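You operate a simulated robot arm through the tools that you are given. There is no shell and no other tool.

You are at the controls of a simulated robot arm. One attempt, no reset.

Task
Turn the grey microscope's round stage until the grain goes dark.
Fine: lamp on, light GOOD and picture CRISP, analyser pushed in; the screen says FAINT.

It is judged by the outcome, as a careful person would: the job done as asked, and still so three seconds after it is handed in. It fails if anything else is knocked over, pushed out of place, dropped, spilled or broken.

Robot
A 7-joint arm with a two-finger gripper, fixed in place. Base frame: the origin is at the foot of the arm, x ahead of it, y to its left, z up. Units: m, degrees, N and s.
With the tool pointing down near the work surface it reaches from about 0.32 to 0.72 m from the base axis. Its first joint turns from -66.0 to 66.0 degrees. Payload 2.45 kg.
The tool frame sits at the grasp point between the pads (the TCP): z along the fingers, y along the line on which they close. The tips reach 0.026 m beyond it. The gripper opens to 0.096 m. The gripper's body begins 0.069 m behind the TCP.
Orientation is told as [roll, pitch, yaw] about the base's x, y, z axes, in that order, counted from this pose: with the fingers straight down and closing along the base's y, the tool's x points along the base's -x, its y along +y and its z along -z.

Tools
- The arm moves only by the tool play_rows. Its argument "commands" is a list of rows, each an object of numbers (a shift or turn left out is 0, a gripper value left out holds the last): "dx", "dy", "dz": the shift along the tool's x, y, z in units of 25 mm (1.0 is 25 mm); "rx", "ry", "rz": the turn, a rotation vector about the tool's x, y, z in units of 6 degrees (1.0 is 6 degrees). In form: [{"dx": .., "dy": .., "dz": .., "rx": .., "ry": .., "rz": ..}, ...]. A call has 1 to 20 rows; each row shifts and turns the commanded pose from where the row before left it, along the tool's axes as they then stand. "jaw" is the opening in per cent of the stroke, from 0 (shut) to 100 (fully open), set as the call begins (left out, the last holds). A call with a number of a shift or a turn outside -1 to 1 is refused whole. Each row takes 0.2 s and may step no farther than 0.05 m and 8.6 degrees from the row before; otherwise, or with a gripper value out of range, the whole call is refused. Where a pose cannot be reached the arm comes as near as it can. A force on the tool above 40 N (or 10 N above the force at the start of the call, whichever is more), or a blocked arm, ends the call early, and 0.2 s more pass. The fingers move at their own pace and stop on an object; they squeeze with about 44 N. The grip force told is the motor's: it shows also when the fingers shut on nothing. Time passes only in rows, and 0.2 s behind the last, so rows that do not move let the fingers close. It gives the time, the measured TCP pose, the force on the tool (base axes), the opening and the grip force at its end, in the units of the frame above (readings bear some noise), with the torque about the TCP (base axes, N m) and any sound that the robot's microphone picked up.
- Cameras (640 x 400 px; columns grow to the right, rows downward): "scene" is fixed at [0.1882, -0.4252, 1.4212]; the picture's right is [0.40, -0.92, 0.00], its down [-0.55, -0.24, -0.80] and it looks along [0.73, 0.32, -0.60] (base axes); focal length 244 px, centre (320, 200). "wrist" rides on the gripper at [0.082, 0.003, -0.098] in the tool frame; the picture's right is [-0.04, 1.00, 0.00], its down [-0.73, -0.03, -0.68] and it looks along [-0.68, -0.03, 0.73] (tool axes); focal length 256 px, centre (320, 200). There is no depth. A picture from a camera that has moved, and an enlarged one, comes with that camera's place and axes in the base frame and with its lens.
- camera(camera): a new picture of that camera. It takes no simulated time.
- close_up(camera, box): a new picture of the part [left, top, right, bottom] of that camera's present view, enlarged. It takes no simulated time.
- sign_off(): hands the job in; it is judged then, once.

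Nothing tells you positions but the pictures and the camera data. Unless the task says otherwise, let go and move clear before handing in.

The tools are called after "Call:" as a command line: name --argument value ..., lists and objects as JSON in quotes. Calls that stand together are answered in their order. play_rows: Moves the arm, as the interface text tells. Its arguments: {"type":"object","properties":{"commands":{"type":"array","items":{"type":"object","properties":{"dx":{"type":"number"},"dy":{"type":"number"},"dz":{"type":"number"},"rx":{"type":"number"},"ry":{"type":"number"},"rz":{"type":"number"}}}},"jaw":{"type":"number"}},"required":["commands"]} The other tools are called the same way: camera (camera) takes a picture; close_up (camera, box) takes an enlarged picture of a part of a camera's view; sign_off () hands the job in.

At the start:

```text
t: 0.0
tool_pos: [0.3246, -0.3006, 1.2807]
ee_rot: [0.0, 0.0, 0.1]
ft_force: [-0.3, -0.2, 0.2]
wrist_torque: [0.0, 0.03, 0.04]
gripper_width: 0.096
gripper_force: 0.1
```

scene: 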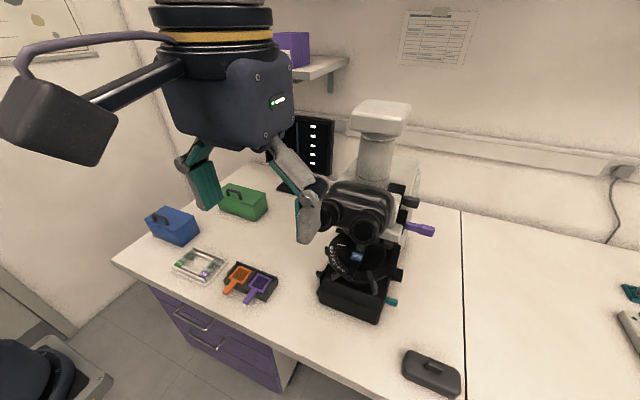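
wrist: 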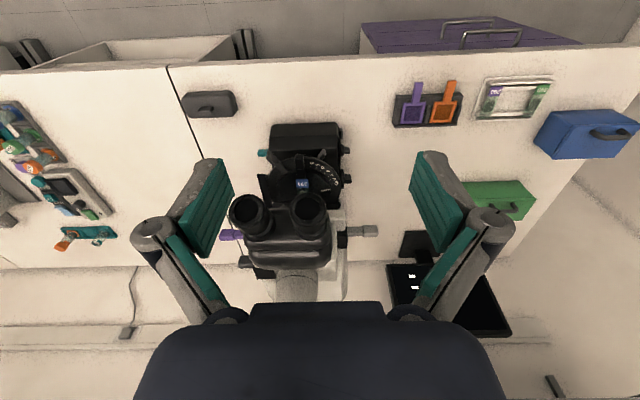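

I see a microscope with a round stage, a screen to its left, and some trays. I will look closer at the stage, the screen and the microscope's controls before moving.

Call:
close_up --camera "scene" --box '[290, 180, 450, 330]'

Call:
close_up --camera "scene" --box '[270, 100, 350, 180]'

Call:
close_up --camera "wrist" --box '[220, 110, 400, 300]'

Call:
close_up --camera "wrist" --box '[380, 220, 520, 340]'

```text
2.67 times, centred on (370, 255) of scene
camera zoom: at [0.1882, -0.4252, 1.4212], right [0.4, -0.92, 0.0], down [-0.55, -0.24, -0.8], along [0.73, 0.32, -0.6], focal length 652 px, centre (187, 53)
```

zoom: 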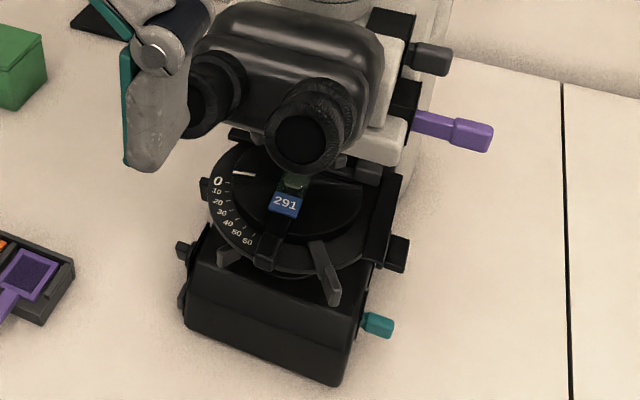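

```text
5.00 times, centred on (310, 140) of scene
camera zoom: at [0.1882, -0.4252, 1.4212], right [0.4, -0.92, 0.0], down [-0.55, -0.24, -0.8], along [0.73, 0.32, -0.6], focal length 1222 px, centre (370, 500)
```

zoom: 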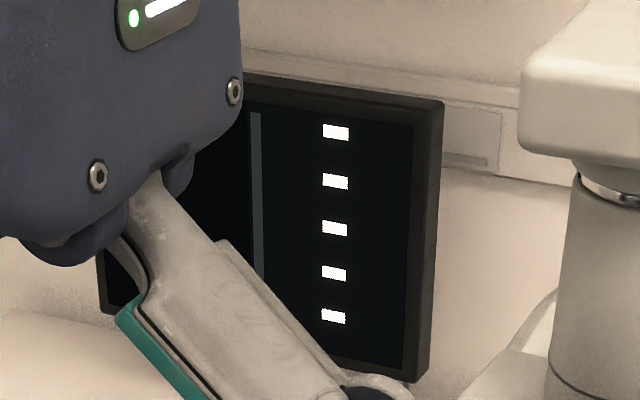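

```text
2.11 times, centred on (310, 205) of wrist
camera zoom: at [0.2435, -0.2972, 1.3782], right [0.04, 1.0, 0.0], down [0.73, -0.03, 0.68], along [0.68, -0.03, -0.73], focal length 539 px, centre (341, 190)
```

zoom: 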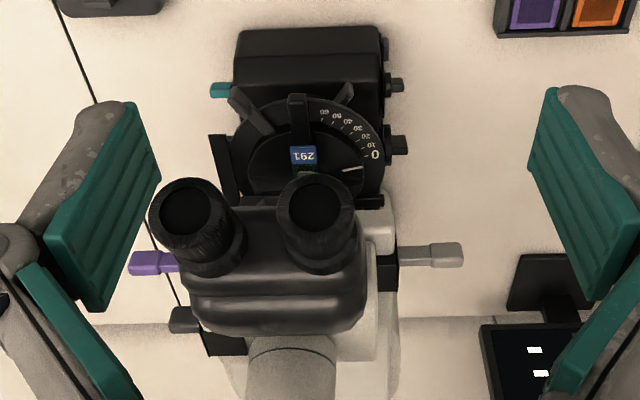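

```text
3.33 times, centred on (450, 280) of wrist
camera zoom: at [0.2435, -0.2972, 1.3782], right [0.04, 1.0, 0.0], down [0.73, -0.03, 0.68], along [0.68, -0.03, -0.73], focal length 853 px, centre (-113, -67)
```

zoom: 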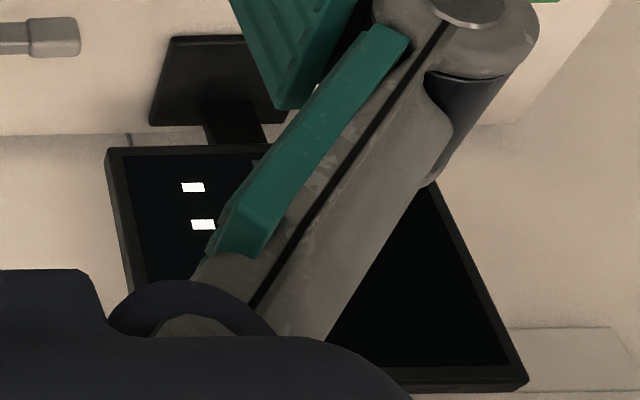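

The stage sits roughly at (0.59, -0.35, 0.95), with the screen behind it and to the left, hidden by the gripper. I'll move the arm left (+y) through free air to clear the view of the screen.

Call:
play_rows --commands '[{"dy": 1}, {"dy": 1}, {"dy": 1}, {"dy": 1}, {"dy": 1}, {"dy": 1}]'

Call:
camera --camera "scene"

Call:
camera --camera "wrist"

```text
t: 1.4
tool_pos: [0.3252, -0.1515, 1.2798]
ee_rot: [0.0, 0.1, 0.0]
ft_force: [0.7, 0.6, 0.0]
wrist_torque: [0.0, 0.01, 0.0]
gripper_width: 0.0961
gripper_force: 0.0
```

```text
taken
```

scene: 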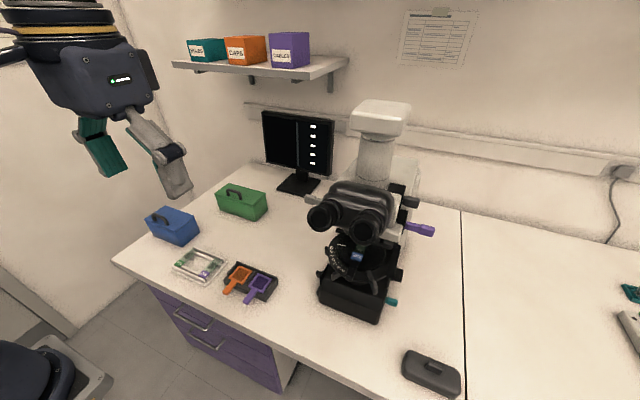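

```text
taken
camera wrist: at [0.2439, -0.1467, 1.3786], right [0.04, 1.0, 0.0], down [0.73, -0.03, 0.68], along [0.68, -0.03, -0.73], focal length 256 px, centre (320, 200)
```

wrist: 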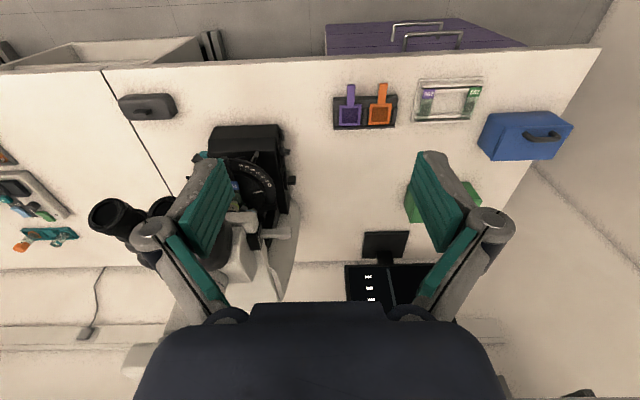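

Call:
close_up --camera "scene" --box '[255, 105, 340, 190]'

Call:
close_up --camera "scene" --box '[305, 220, 410, 325]'

Call:
close_up --camera "scene" --box '[395, 5, 490, 75]'

Call:
close_up --camera "wrist" --box '[180, 110, 310, 270]'

Call:
close_up --camera "wrist" --box '[335, 250, 435, 310]'

```text
4.71 times, centred on (298, 148) of scene
camera zoom: at [0.1882, -0.4252, 1.4212], right [0.4, -0.92, 0.0], down [-0.55, -0.24, -0.8], along [0.73, 0.32, -0.6], focal length 1150 px, centre (426, 447)
```

zoom: 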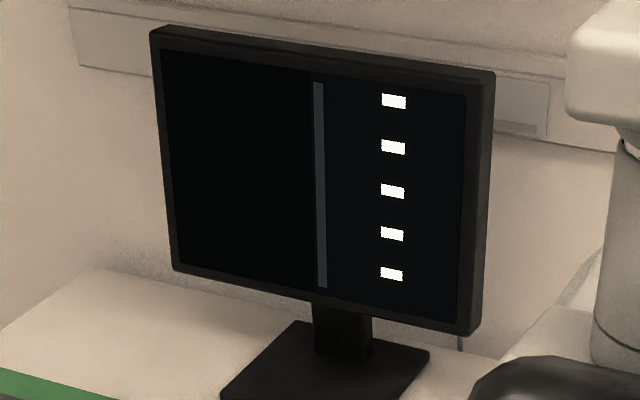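

```text
3.81 times, centred on (358, 272) of scene
camera zoom: at [0.1882, -0.4252, 1.4212], right [0.4, -0.92, 0.0], down [-0.55, -0.24, -0.8], along [0.73, 0.32, -0.6], focal length 931 px, centre (177, -76)
```

zoom: 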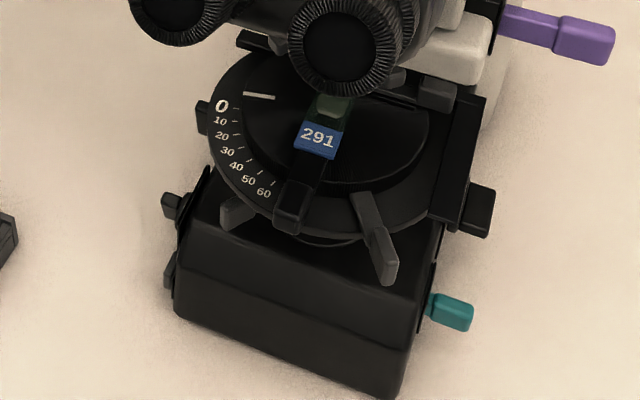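

```text
5.71 times, centred on (442, 40) of scene
camera zoom: at [0.1882, -0.4252, 1.4212], right [0.4, -0.92, 0.0], down [-0.55, -0.24, -0.8], along [0.73, 0.32, -0.6], focal length 1397 px, centre (-380, 1114)
```

zoom: 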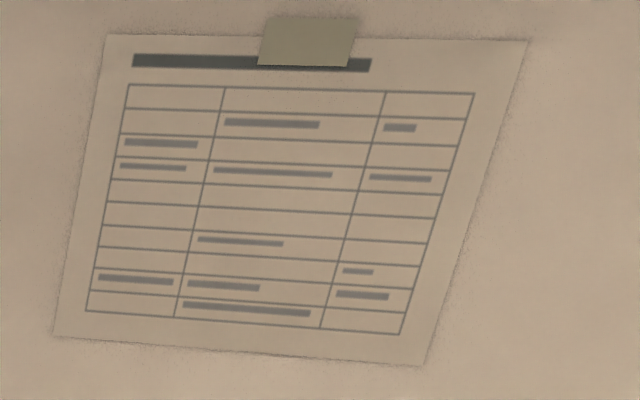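

```text
2.50 times, centred on (245, 190) of wrist
camera zoom: at [0.2439, -0.1467, 1.3786], right [0.04, 1.0, 0.0], down [0.73, -0.03, 0.68], along [0.68, -0.03, -0.73], focal length 640 px, centre (508, 225)
```

zoom: 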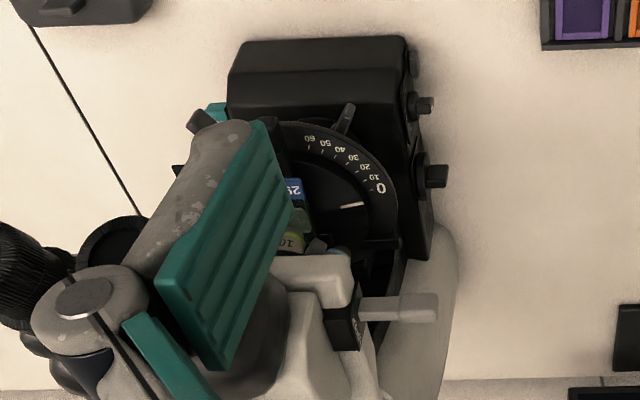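

```text
6.40 times, centred on (385, 280) of wrist
camera zoom: at [0.2439, -0.1467, 1.3786], right [0.04, 1.0, 0.0], down [0.73, -0.03, 0.68], along [0.68, -0.03, -0.73], focal length 1638 px, centre (-96, -312)
```

zoom: 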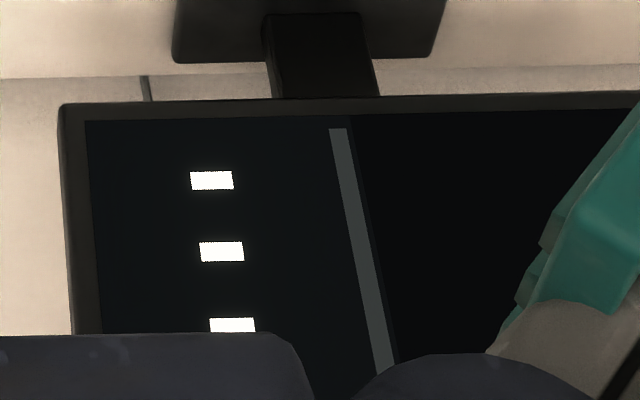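

Call:
close_up --camera "scene" --box '[294, 118, 322, 148]'

Call:
close_up --camera "scene" --box '[262, 112, 300, 150]'

Call:
close_up --camera "wrist" --box '[355, 268, 385, 305]'

Call:
close_up --camera "scene" --box '[340, 85, 450, 250]'

```text
13.33 times, centred on (308, 133) of scene
camera zoom: at [0.1882, -0.4252, 1.4212], right [0.4, -0.92, 0.0], down [-0.55, -0.24, -0.8], along [0.73, 0.32, -0.6], focal length 3259 px, centre (480, 1093)
```

zoom: 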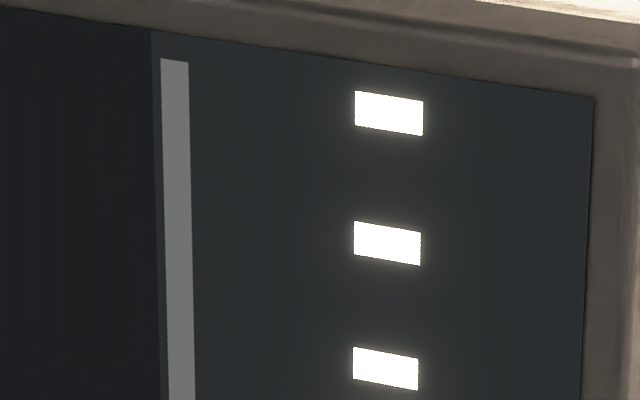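

```text
10.53 times, centred on (281, 131) of scene
camera zoom: at [0.1882, -0.4252, 1.4212], right [0.4, -0.92, 0.0], down [-0.55, -0.24, -0.8], along [0.73, 0.32, -0.6], focal length 2573 px, centre (730, 926)
```

zoom: 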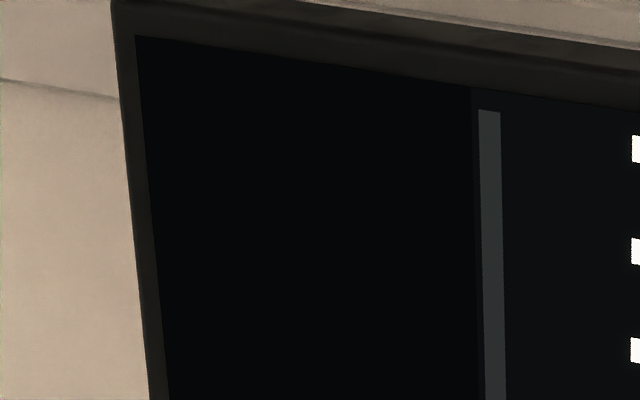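

```text
10.81 times, centred on (370, 286) of wrist
camera zoom: at [0.2439, -0.1467, 1.3786], right [0.04, 1.0, 0.0], down [0.73, -0.03, 0.68], along [0.68, -0.03, -0.73], focal length 2767 px, centre (-220, -735)
```

zoom: 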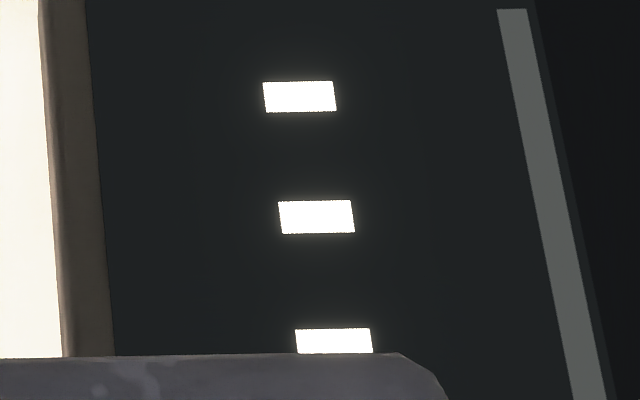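

```text
2.42 times, centred on (395, 168) of scene
camera zoom: at [0.1882, -0.4252, 1.4212], right [0.4, -0.92, 0.0], down [-0.55, -0.24, -0.8], along [0.73, 0.32, -0.6], focal length 592 px, centre (138, 279)
```

zoom: 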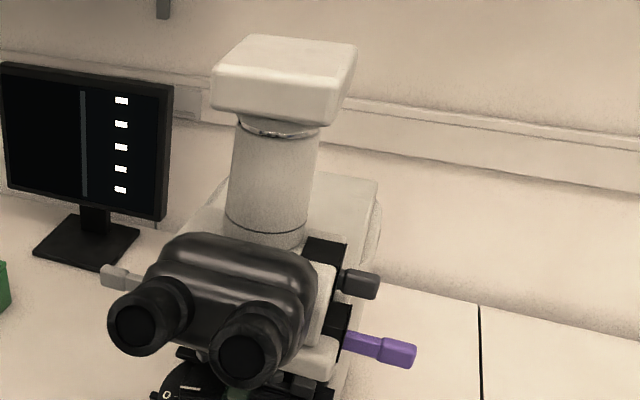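

The screen shows only five blank blocks and a black picture, so it may have nothing to show yet. I want a good look at the microscope's right-hand side, so I'll move the arm to the right (-y), high above everything, and turn the camera toward it.

Call:
play_rows --commands '[{"dy": -1}, {"dy": -1}, {"dy": -1}, {"dy": -1}, {"dy": -1}, {"dy": -1}, {"dy": -1}, {"dy": -1}, {"dy": -1}, {"dy": -1}, {"dy": -1}, {"dy": -1}, {"dy": -1}, {"dy": -1}, {"dy": -1}, {"dy": -1}, {"dy": -1}]'

Call:
play_rows --commands '[{"rz": -1}, {"rz": -1}, {"rz": -1}, {"rz": -1}, {"rz": -1}, {"rz": -1}, {"rz": -1}]'

Call:
camera --camera "scene"

Call:
camera --camera "wrist"

```text
t: 5.0
tool_pos: [0.2999, -0.4853, 1.2528]
ee_rot: [-0.1, -0.1, 0.0]
ft_force: [-1.3, 0.2, -0.6]
wrist_torque: [0.02, 0.0, -0.03]
gripper_width: 0.0958
gripper_force: 0.1
out of reach, approached as far as the arm can: row 13, 14, 15, 16, 17
```

```text
t: 6.6
tool_pos: [0.2999, -0.4846, 1.2538]
ee_rot: [0.0, 0.0, 42.1]
ft_force: [0.8, 0.8, -0.2]
wrist_torque: [0.03, 0.03, -0.01]
gripper_width: 0.0959
gripper_force: 0.0
```

```text
taken
```

scene: 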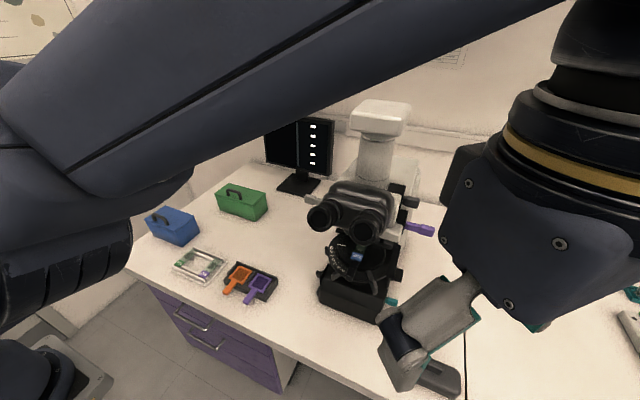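

```text
taken
camera wrist: at [0.2378, -0.536, 1.3511], right [-0.64, 0.77, 0.0], down [0.56, 0.47, 0.68], along [0.52, 0.43, -0.73], focal length 256 px, centre (320, 200)
```

wrist: 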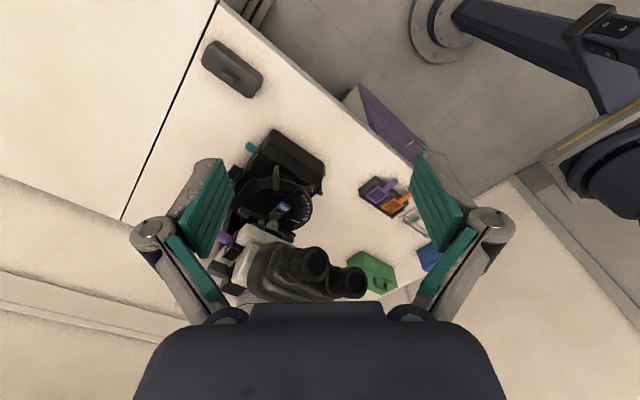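

Call:
play_rows --commands '[{}, {}, {}, {}, {}]' --jaw 0

Call:
close_up --camera "wrist" --box '[200, 110, 400, 300]'

Call:
close_up --camera "scene" --box '[300, 170, 440, 320]'

```text
t: 7.8
tool_pos: [0.2994, -0.4845, 1.2533]
ee_rot: [0.1, 0.0, 42.0]
ft_force: [-0.5, 0.8, -0.5]
wrist_torque: [-0.02, -0.02, -0.02]
gripper_width: 0.0
gripper_force: 16.1
```

```text
2.11 times, centred on (300, 205) of wrist
camera zoom: at [0.2376, -0.5359, 1.3511], right [-0.64, 0.77, 0.0], down [0.57, 0.47, 0.68], along [0.52, 0.43, -0.73], focal length 539 px, centre (362, 190)
```

zoom: 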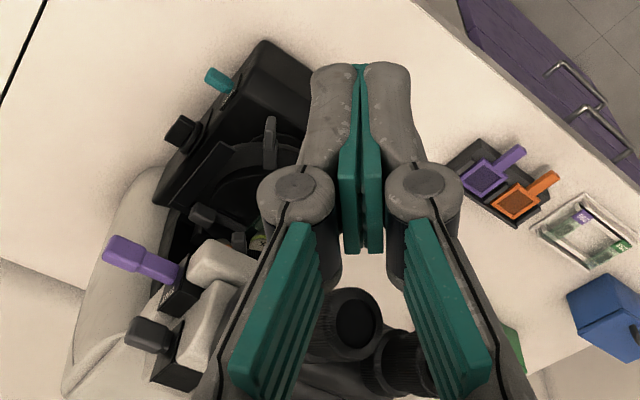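

```text
2.67 times, centred on (370, 245) of scene
camera zoom: at [0.1882, -0.4252, 1.4212], right [0.4, -0.92, 0.0], down [-0.55, -0.24, -0.8], along [0.73, 0.32, -0.6], focal length 652 px, centre (187, 80)
```

zoom: 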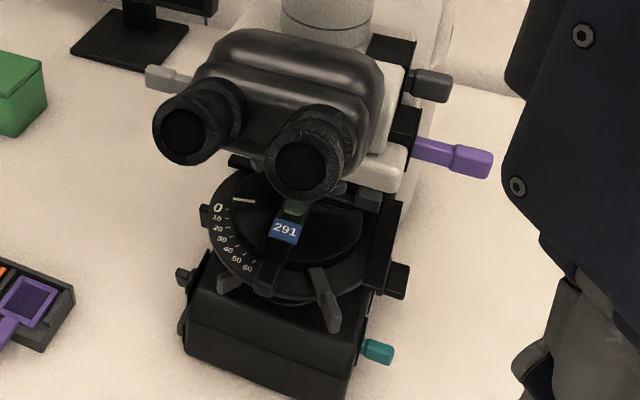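

Call:
play_rows --commands '[{}, {}, {}, {}, {}]' --jaw 100

Call:
close_up --camera "wrist" --box '[230, 125, 330, 195]'

Call:
close_up --camera "wrist" --box '[200, 190, 300, 300]'

Call:
close_up --camera "wrist" --box '[230, 150, 330, 250]'

```text
t: 9.0
tool_pos: [0.3, -0.4845, 1.2525]
ee_rot: [0.0, 0.0, 42.0]
ft_force: [-0.3, 0.9, -0.2]
wrist_torque: [-0.04, 0.02, 0.01]
gripper_width: 0.0961
gripper_force: 0.2
```

```text
5.71 times, centred on (280, 160) of wrist
camera zoom: at [0.2376, -0.5359, 1.3511], right [-0.64, 0.77, 0.0], down [0.57, 0.47, 0.68], along [0.52, 0.43, -0.73], focal length 1463 px, centre (549, 429)
```

zoom: 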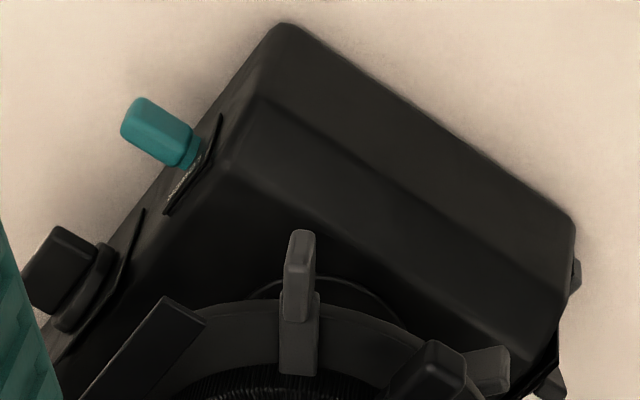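

```text
3.64 times, centred on (250, 245) of wrist
camera zoom: at [0.2376, -0.5359, 1.3511], right [-0.64, 0.77, 0.0], down [0.57, 0.47, 0.68], along [0.52, 0.43, -0.73], focal length 931 px, centre (574, 36)
```

zoom: 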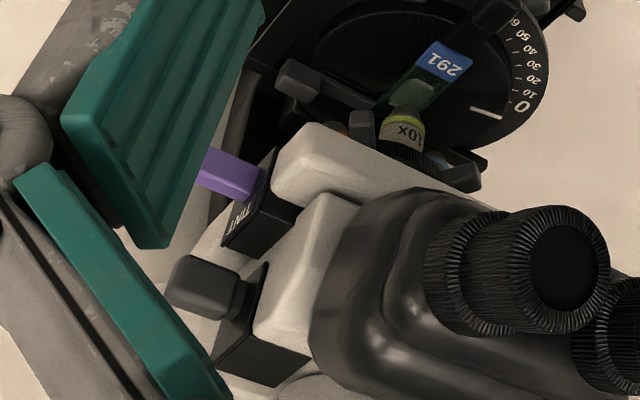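

```text
4.00 times, centred on (280, 200) of wrist
camera zoom: at [0.2376, -0.5359, 1.3511], right [-0.64, 0.77, 0.0], down [0.57, 0.47, 0.68], along [0.52, 0.43, -0.73], focal length 1024 px, centre (480, 200)
```

zoom: 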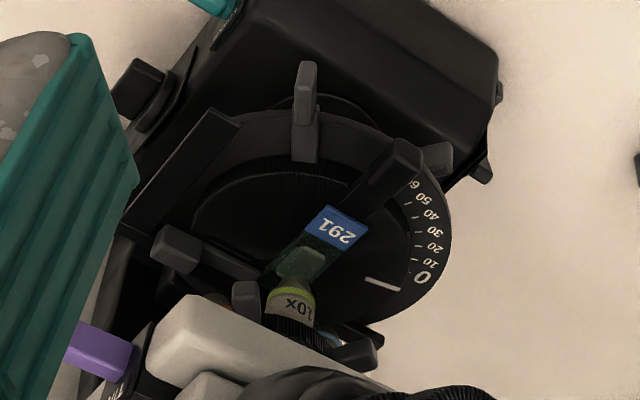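

The round stage has a fixed 0–60 scale ring; several levers surround it, and the purple slider is marked "TINT". I'll come lower and nearer on the right-front side to read labels and make out which handle turns the stage.

Call:
play_rows --commands '[{"dx": -0.115, "dy": -0.372, "dz": 0.933}, {"dx": -0.115, "dy": -0.372, "dz": 0.933}, {"dx": -0.115, "dy": -0.372, "dz": 0.933}, {"dx": -0.115, "dy": -0.372, "dz": 0.933}, {"dx": -0.115, "dy": -0.372, "dz": 0.933}, {"dx": -0.115, "dy": -0.372, "dz": 0.933}]'

Call:
camera --camera "wrist"

Call:
camera --camera "scene"

```text
t: 10.4
tool_pos: [0.3486, -0.5141, 1.1132]
ee_rot: [-0.1, 0.1, 41.9]
ft_force: [-0.1, -0.5, 0.2]
wrist_torque: [0.0, 0.04, 0.04]
gripper_width: 0.096
gripper_force: 0.1
```

```text
taken
camera wrist: at [0.2872, -0.5657, 1.2109], right [-0.64, 0.77, 0.0], down [0.57, 0.47, 0.68], along [0.52, 0.43, -0.73], focal length 256 px, centre (320, 200)
```

wrist: 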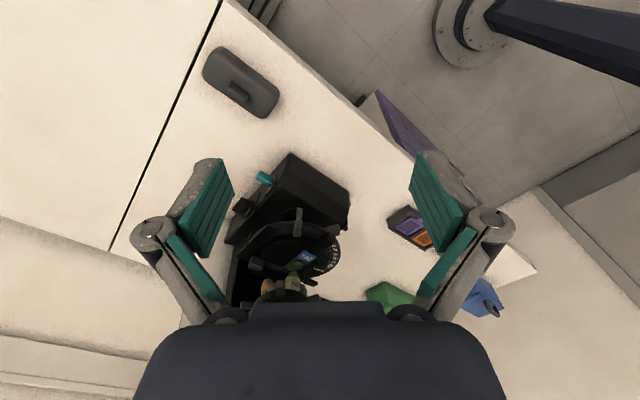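

```text
taken
```

scene: 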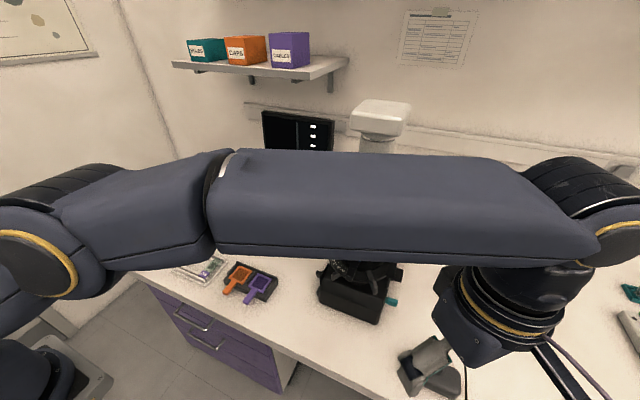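

Call:
close_up --camera "wrist" --box '[220, 150, 360, 300]'

Call:
close_up --camera "wrist" --box '[240, 160, 300, 210]'

Call:
close_up --camera "wrist" --box '[240, 200, 350, 300]'

```text
2.67 times, centred on (290, 225) of wrist
camera zoom: at [0.2872, -0.5657, 1.2109], right [-0.64, 0.77, 0.0], down [0.57, 0.47, 0.68], along [0.52, 0.43, -0.73], focal length 683 px, centre (400, 133)
```

zoom: 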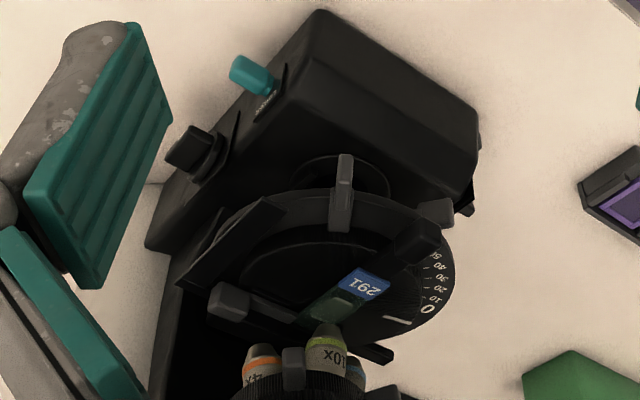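

```text
8.00 times, centred on (270, 185) of wrist
camera zoom: at [0.2872, -0.5657, 1.2109], right [-0.64, 0.77, 0.0], down [0.57, 0.47, 0.68], along [0.52, 0.43, -0.73], focal length 2048 px, centre (720, 320)
```

zoom: 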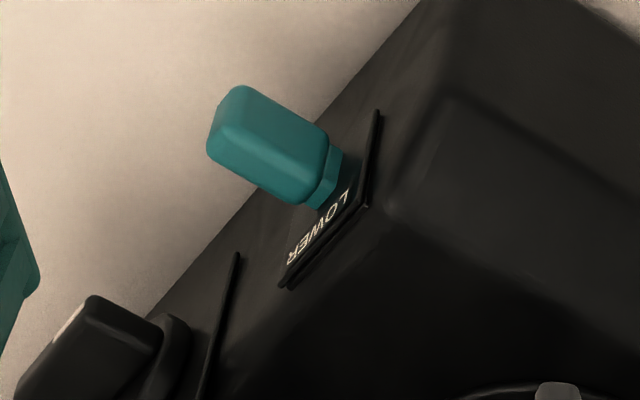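

```text
4.00 times, centred on (295, 250) of wrist
camera zoom: at [0.2872, -0.5657, 1.2109], right [-0.64, 0.77, 0.0], down [0.57, 0.47, 0.68], along [0.52, 0.43, -0.73], focal length 1024 px, centre (420, 0)
```

zoom: 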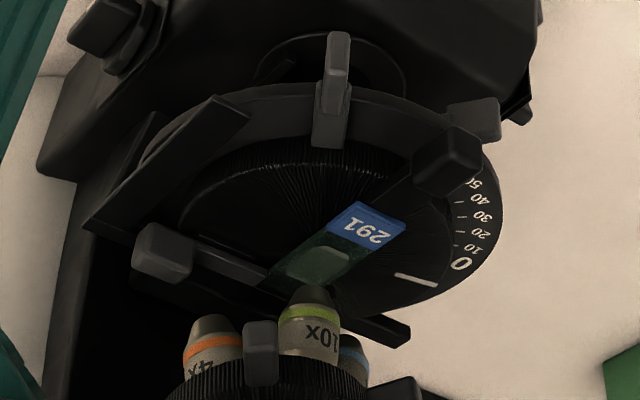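

The rotating disc has three dark spoke handles around it; the teal lever is labelled "LOWER" and the purple one "TINT", so neither should be touched without cause. I'll now lift and swing to the left side to look at the controls there and at the screen.

Call:
play_rows --commands '[{"dz": -1}, {"dz": -1}, {"dz": -1}, {"dz": -1}, {"dz": -1}, {"rz": 1}, {"rz": 1}, {"rz": 1}, {"rz": 1}, {"rz": 1}, {"rz": 1}, {"rz": 1}]'

Call:
play_rows --commands '[{"dx": 0.5, "dy": 1}, {"dx": 0.5, "dy": 1}, {"dy": 1}, {"dy": 1}, {"dy": 1}, {"dy": 1}, {"dy": 1}, {"dy": 1}, {"dy": 1}, {"dy": 1}, {"dy": 1}, {"dy": 1}, {"dy": 1}, {"dy": 1}, {"dy": 1}, {"dy": 1}, {"dy": 1}, {"dy": 1}]'

Call:
play_rows --commands '[{"rz": 1}, {"rz": 1}, {"rz": 1}, {"rz": 1}, {"rz": 1}, {"rz": 1}, {"dz": 1}, {"dz": 1}, {"dz": 1}, {"dz": 1}, {"dz": 1}]'

Call:
camera --camera "wrist"

Call:
camera --camera "scene"

```text
t: 13.0
tool_pos: [0.3435, -0.4915, 1.2147]
ee_rot: [0.1, 0.0, 0.0]
ft_force: [0.3, -0.9, -0.5]
wrist_torque: [-0.02, 0.02, -0.01]
gripper_width: 0.0957
gripper_force: 0.0
out of reach, approached as far as the arm can: row 3, 4, 5
```

```text
t: 16.8
tool_pos: [0.3431, -0.0912, 1.2142]
ee_rot: [0.0, 0.0, -0.2]
ft_force: [-0.6, 0.1, 0.5]
wrist_torque: [0.0, 0.01, -0.02]
gripper_width: 0.0961
gripper_force: 0.1
out of reach, approached as far as the arm can: row 1, 2
```

```text
t: 19.2
tool_pos: [0.3448, -0.0927, 1.0889]
ee_rot: [0.0, 0.0, -36.1]
ft_force: [-0.1, -0.8, 0.1]
wrist_torque: [0.02, 0.03, -0.04]
gripper_width: 0.0959
gripper_force: 0.0
```

```text
taken
camera wrist: at [0.281, -0.0409, 1.1858], right [0.62, 0.78, 0.0], down [0.58, -0.46, 0.68], along [0.53, -0.42, -0.73], focal length 256 px, centre (320, 200)
```

wrist: 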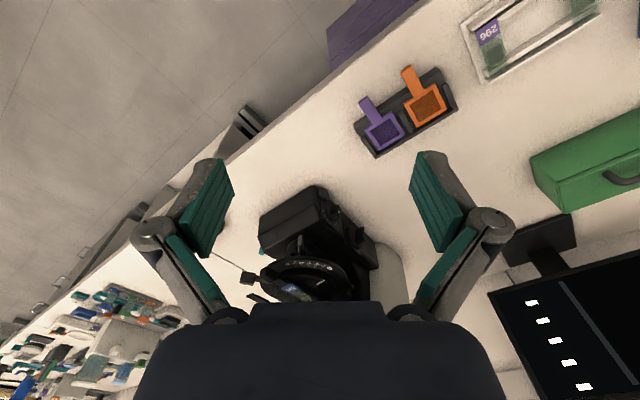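

```text
taken
```

scene: 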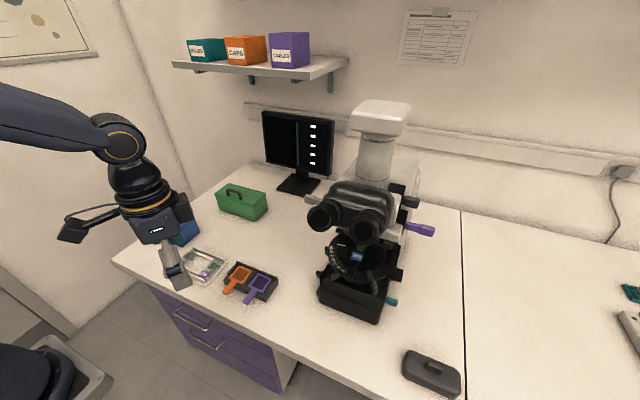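

Call:
close_up --camera "wrist" --box '[240, 170, 400, 300]'

Call:
close_up --camera "wrist" --box '[320, 190, 390, 250]'

Call:
close_up --camera "wrist" --box '[490, 270, 610, 400]'

Call:
close_up --camera "wrist" --box '[345, 50, 470, 165]'

```text
3.08 times, centred on (320, 235) of wrist
camera zoom: at [0.281, -0.0409, 1.1858], right [0.62, 0.78, 0.0], down [0.58, -0.46, 0.68], along [0.53, -0.42, -0.73], focal length 788 px, centre (320, 92)
```

zoom: 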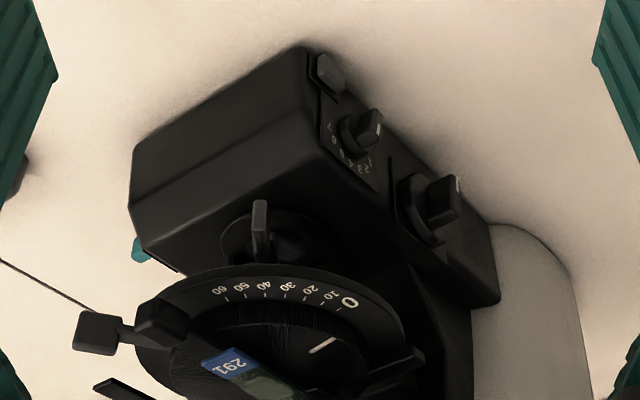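

```text
6.67 times, centred on (355, 220) of wrist
camera zoom: at [0.281, -0.0409, 1.1858], right [0.62, 0.78, 0.0], down [0.58, -0.46, 0.68], along [0.53, -0.42, -0.73], focal length 1707 px, centre (87, 67)
```

zoom: 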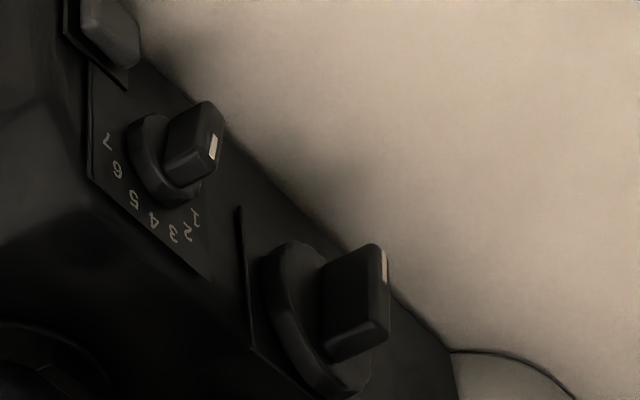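

```text
3.08 times, centred on (550, 335) of wrist
camera zoom: at [0.281, -0.0409, 1.1858], right [0.62, 0.78, 0.0], down [0.58, -0.46, 0.68], along [0.53, -0.42, -0.73], focal length 788 px, centre (-388, -215)
```

zoom: 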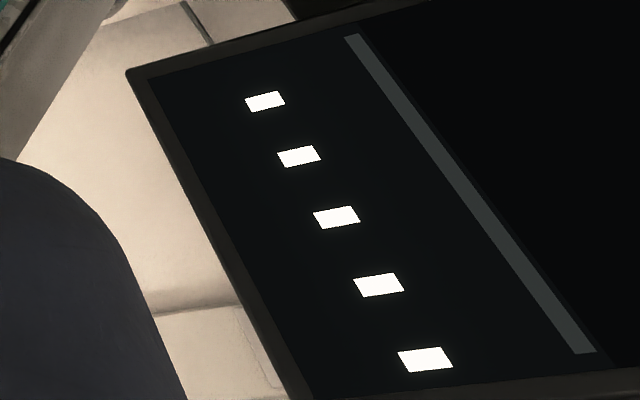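

```text
3.48 times, centred on (408, 108) of wrist
camera zoom: at [0.281, -0.0409, 1.1858], right [0.62, 0.78, 0.0], down [0.58, -0.46, 0.68], along [0.53, -0.42, -0.73], focal length 890 px, centre (16, 522)
```

zoom: 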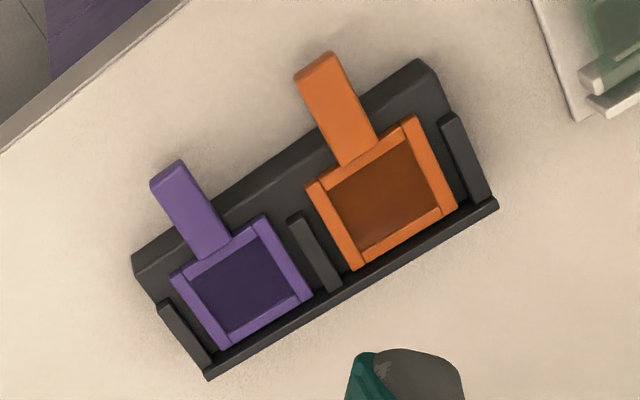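

Call:
close_up --camera "wrist" --box '[310, 180, 345, 215]'

Call:
close_up --camera "scene" --box '[315, 260, 345, 300]'

Call:
close_up --camera "wrist" --box '[240, 235, 330, 300]'

Call:
close_up --camera "scene" --box '[300, 180, 345, 235]'

Call:
close_up --camera "scene" --box '[385, 175, 440, 240]'

```text
11.43 times, centred on (328, 198) of wrist
camera zoom: at [0.281, -0.0409, 1.1858], right [0.62, 0.78, 0.0], down [0.58, -0.46, 0.68], along [0.53, -0.42, -0.73], focal length 2926 px, centre (234, 229)
```

zoom: 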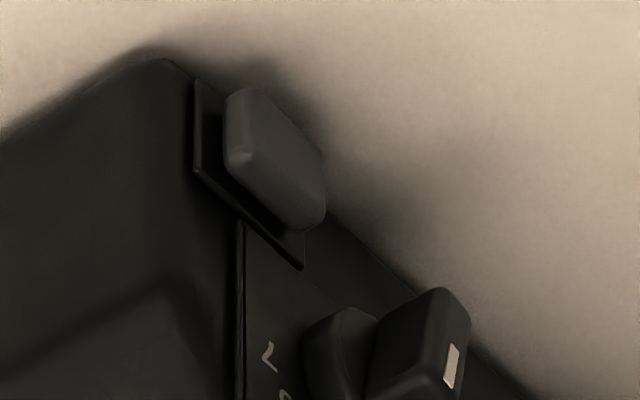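

```text
10.00 times, centred on (330, 280) of scene
camera zoom: at [0.1882, -0.4252, 1.4212], right [0.4, -0.92, 0.0], down [-0.55, -0.24, -0.8], along [0.73, 0.32, -0.6], focal length 2444 px, centre (220, -600)
```

zoom: 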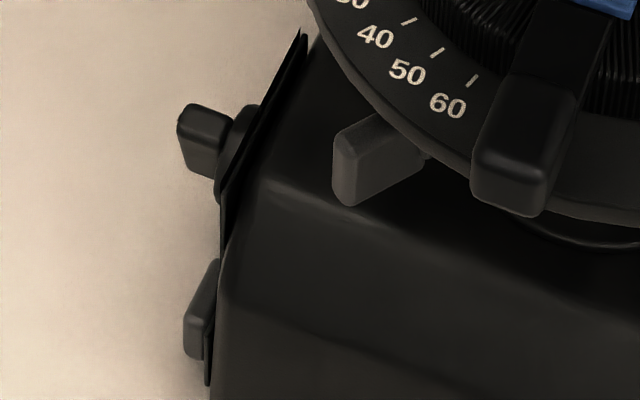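

```text
6.15 times, centred on (285, 268) of wrist
camera zoom: at [0.281, -0.0409, 1.1858], right [0.62, 0.78, 0.0], down [0.58, -0.46, 0.68], along [0.53, -0.42, -0.73], focal length 1575 px, centre (535, -215)
```

zoom: 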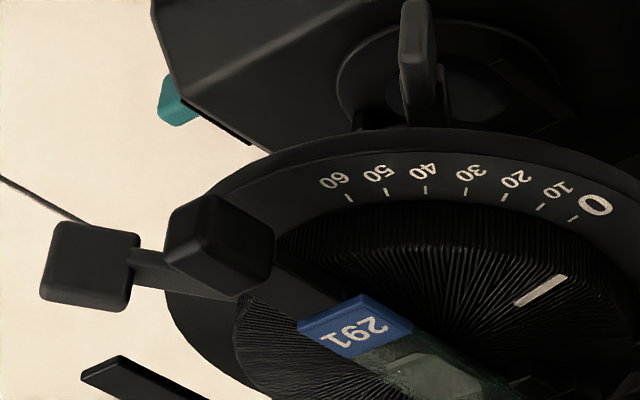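

```text
7.27 times, centred on (322, 208) of scene
camera zoom: at [0.1882, -0.4252, 1.4212], right [0.4, -0.92, 0.0], down [-0.55, -0.24, -0.8], along [0.73, 0.32, -0.6], focal length 1778 px, centre (302, 146)
```

zoom: 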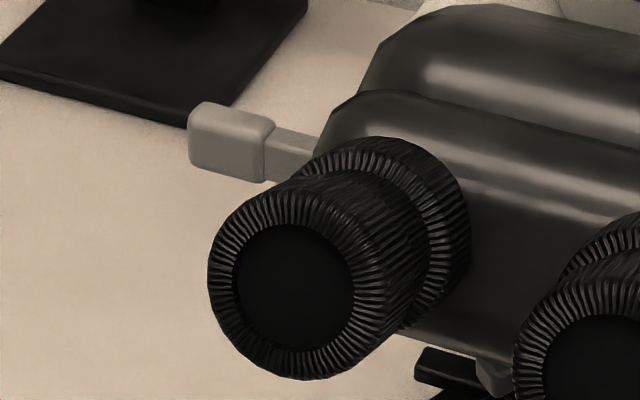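

```text
6.15 times, centred on (412, 208) of scene
camera zoom: at [0.1882, -0.4252, 1.4212], right [0.4, -0.92, 0.0], down [-0.55, -0.24, -0.8], along [0.73, 0.32, -0.6], focal length 1504 px, centre (-249, 154)
```

zoom: 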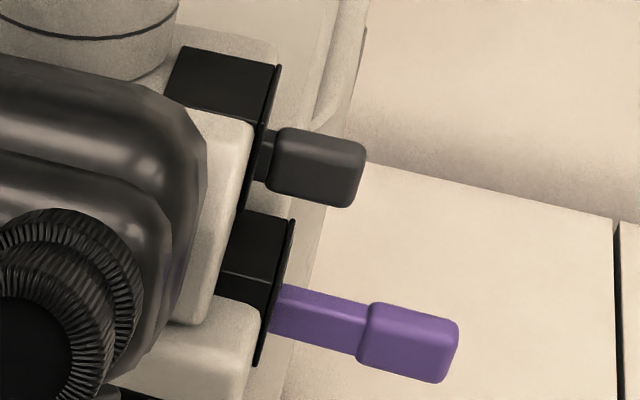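

The left side has a lamp switch at about (0.563, -0.256, 0.778), a 1–7 dial and a large knob; the screen is still blank, which fits a lamp that is off. I'll rise to read the plates by the grey lever on the left of the head.

Call:
play_rows --commands '[{"dz": -1}, {"dz": -1}, {"dz": -1}, {"dz": -1}, {"dz": -1}, {"dz": -1}, {"dz": -1}]'

Call:
camera --camera "wrist"

```text
t: 20.8
tool_pos: [0.342, -0.0941, 1.2643]
ee_rot: [0.1, 0.0, -36.0]
ft_force: [0.1, 0.4, 0.3]
wrist_torque: [-0.04, 0.0, -0.01]
gripper_width: 0.0959
gripper_force: 0.1
```

```text
taken
camera wrist: at [0.2803, -0.042, 1.3615], right [0.62, 0.78, 0.0], down [0.58, -0.46, 0.68], along [0.53, -0.42, -0.73], focal length 256 px, centre (320, 200)
```

wrist: 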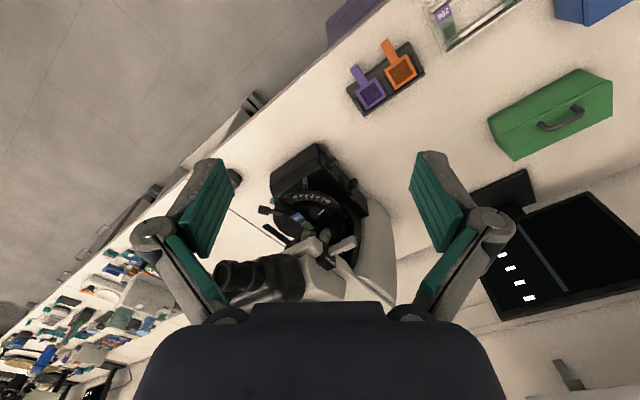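

Call:
close_up --camera "wrist" --box '[290, 200, 370, 280]'

Call:
close_up --camera "wrist" --box '[250, 180, 350, 260]'

Call:
close_up --camera "wrist" --box '[0, 240, 160, 400]'

```text
5.00 times, centred on (330, 240) of wrist
camera zoom: at [0.2803, -0.042, 1.3615], right [0.62, 0.78, 0.0], down [0.58, -0.46, 0.68], along [0.53, -0.42, -0.73], focal length 1280 px, centre (270, 0)
```

zoom: 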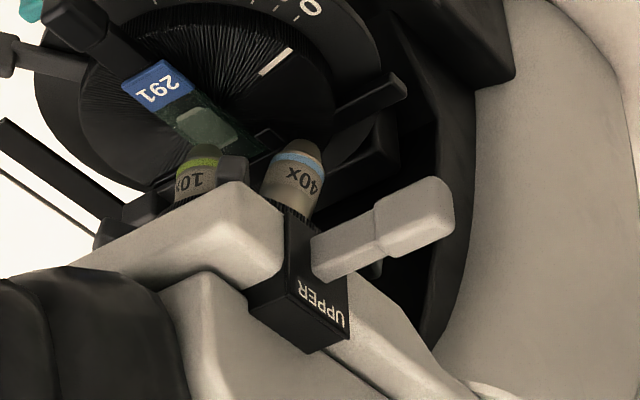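

```text
5.00 times, centred on (300, 220) of wrist
camera zoom: at [0.2803, -0.042, 1.3615], right [0.62, 0.78, 0.0], down [0.58, -0.46, 0.68], along [0.53, -0.42, -0.73], focal length 1280 px, centre (420, 100)
```

zoom: 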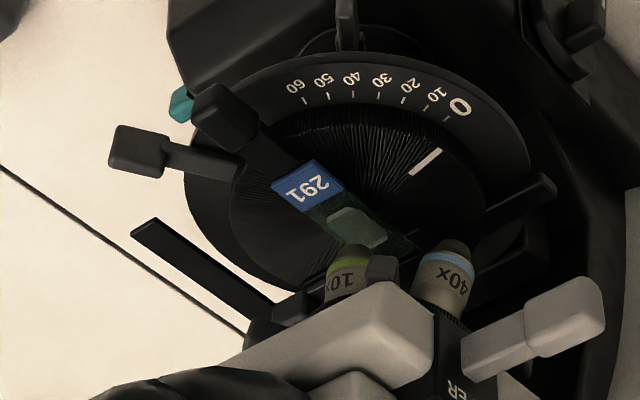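

```text
2.50 times, centred on (80, 320) of wrist
camera zoom: at [0.2803, -0.042, 1.3615], right [0.62, 0.78, 0.0], down [0.58, -0.46, 0.68], along [0.53, -0.42, -0.73], focal length 640 px, centre (920, -100)
```

zoom: 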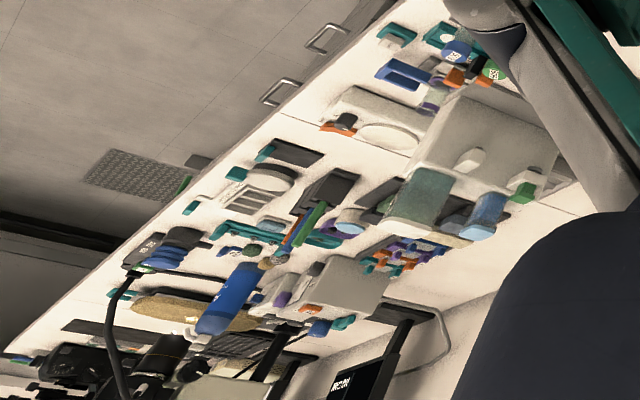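

Call:
close_up --camera "scene" --box '[20, 60, 220, 260]'

Call:
close_up --camera "wrist" --box '[420, 0, 530, 60]'

```text
2.00 times, centred on (120, 160) of scene
camera zoom: at [0.1882, -0.4252, 1.4212], right [0.4, -0.92, 0.0], down [-0.55, -0.24, -0.8], along [0.73, 0.32, -0.6], focal length 489 px, centre (720, 280)
```

zoom: 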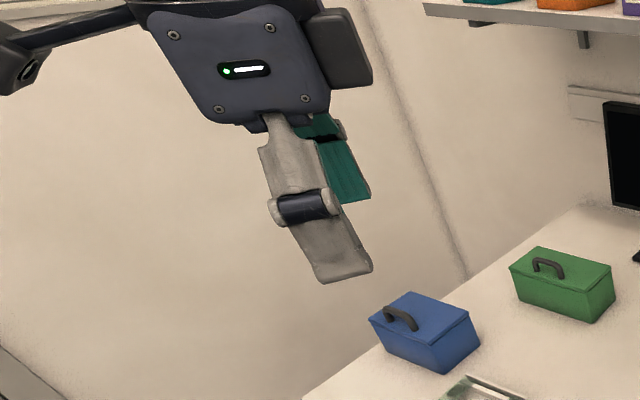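

```text
5.82 times, centred on (475, 30) of wrist
camera zoom: at [0.2803, -0.042, 1.3615], right [0.62, 0.78, 0.0], down [0.58, -0.46, 0.68], along [0.53, -0.42, -0.73], focal length 1489 px, centre (-582, 1189)
```

zoom: 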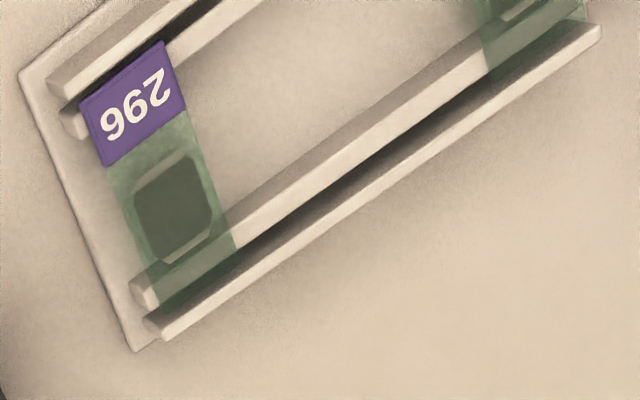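

The left head lever is labelled "UPPER" (the analyser) and looks pulled out; the lamp also seems off since the screen reads nothing. I'll go down on the left, in free space, for a close look at the lamp switch, dial and knob before touching anything.

Call:
play_rows --commands '[{"dx": -0.241, "dy": 0.0763, "dz": 0.966}, {"dx": -0.241, "dy": 0.0763, "dz": 0.966}, {"dx": -0.241, "dy": 0.0763, "dz": 0.966}, {"dx": -0.241, "dy": 0.0763, "dz": 0.966}, {"dx": -0.241, "dy": 0.0763, "dz": 0.966}, {"dx": -0.241, "dy": 0.0763, "dz": 0.966}, {"dx": -0.241, "dy": 0.0763, "dz": 0.966}, {"dx": -0.241, "dy": 0.0763, "dz": 0.966}, {"dx": -0.241, "dy": 0.0763, "dz": 0.966}, {"dx": -0.241, "dy": 0.0763, "dz": 0.966}, {"dx": -0.241, "dy": 0.0763, "dz": 0.966}, {"dx": -0.241, "dy": 0.0763, "dz": 0.966}, {"dx": -0.241, "dy": 0.0763, "dz": 0.966}]'

Call:
camera --camera "wrist"

Call:
camera --camera "scene"

```text
t: 23.6
tool_pos: [0.4202, -0.1185, 0.9487]
ee_rot: [0.1, 0.0, -36.0]
ft_force: [-0.3, -0.6, -0.1]
wrist_torque: [0.0, -0.03, -0.01]
gripper_width: 0.096
gripper_force: 0.1
```

```text
taken
camera wrist: at [0.3583, -0.0667, 1.0468], right [0.62, 0.78, 0.0], down [0.58, -0.46, 0.68], along [0.53, -0.42, -0.73], focal length 256 px, centre (320, 200)
```

wrist: 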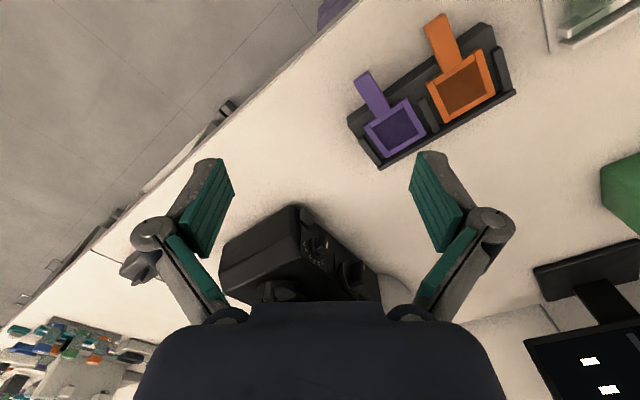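

```text
taken
```

scene: 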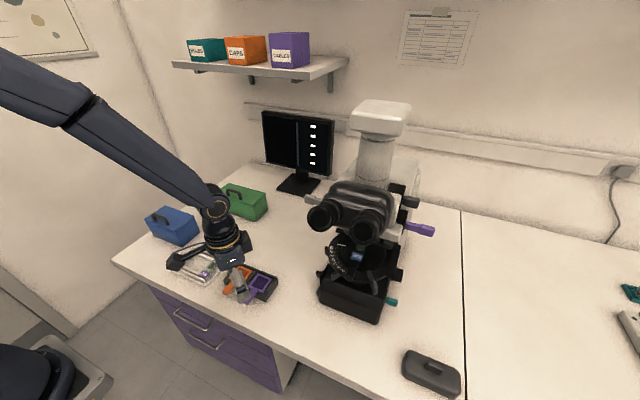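

Call:
close_up --camera "wrist" --box '[280, 200, 380, 300]'

Call:
close_up --camera "wrist" --box '[290, 195, 340, 240]'

Call:
close_up --camera "wrist" --box '[330, 235, 385, 295]'

```text
4.00 times, centred on (330, 250) of wrist
camera zoom: at [0.3583, -0.0667, 1.0468], right [0.62, 0.78, 0.0], down [0.58, -0.46, 0.68], along [0.53, -0.42, -0.73], focal length 1024 px, centre (280, 0)
```

zoom: 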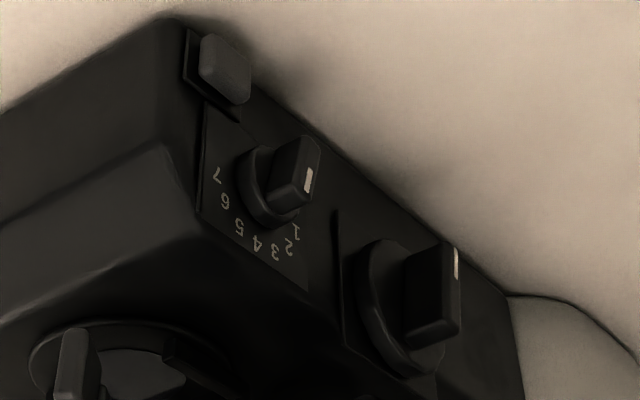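

```text
8.89 times, centred on (315, 218) of wrist
camera zoom: at [0.3583, -0.0667, 1.0468], right [0.62, 0.78, 0.0], down [0.58, -0.46, 0.68], along [0.53, -0.42, -0.73], focal length 2276 px, centre (364, 44)
```

zoom: 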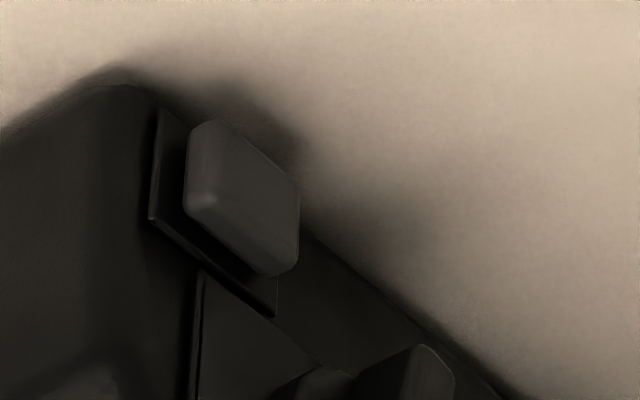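

```text
6.67 times, centred on (358, 265) of wrist
camera zoom: at [0.3583, -0.0667, 1.0468], right [0.62, 0.78, 0.0], down [0.58, -0.46, 0.68], along [0.53, -0.42, -0.73], focal length 1707 px, centre (70, -233)
```

zoom: 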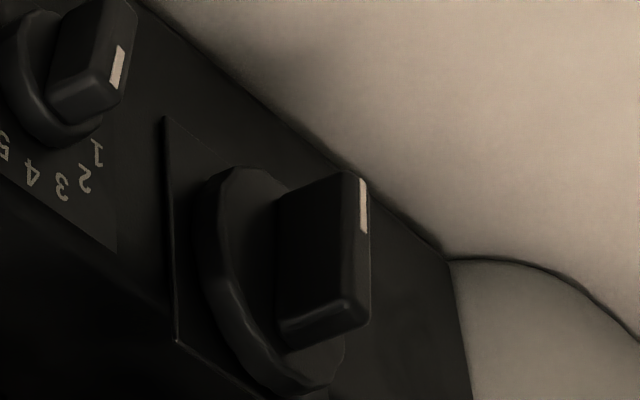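

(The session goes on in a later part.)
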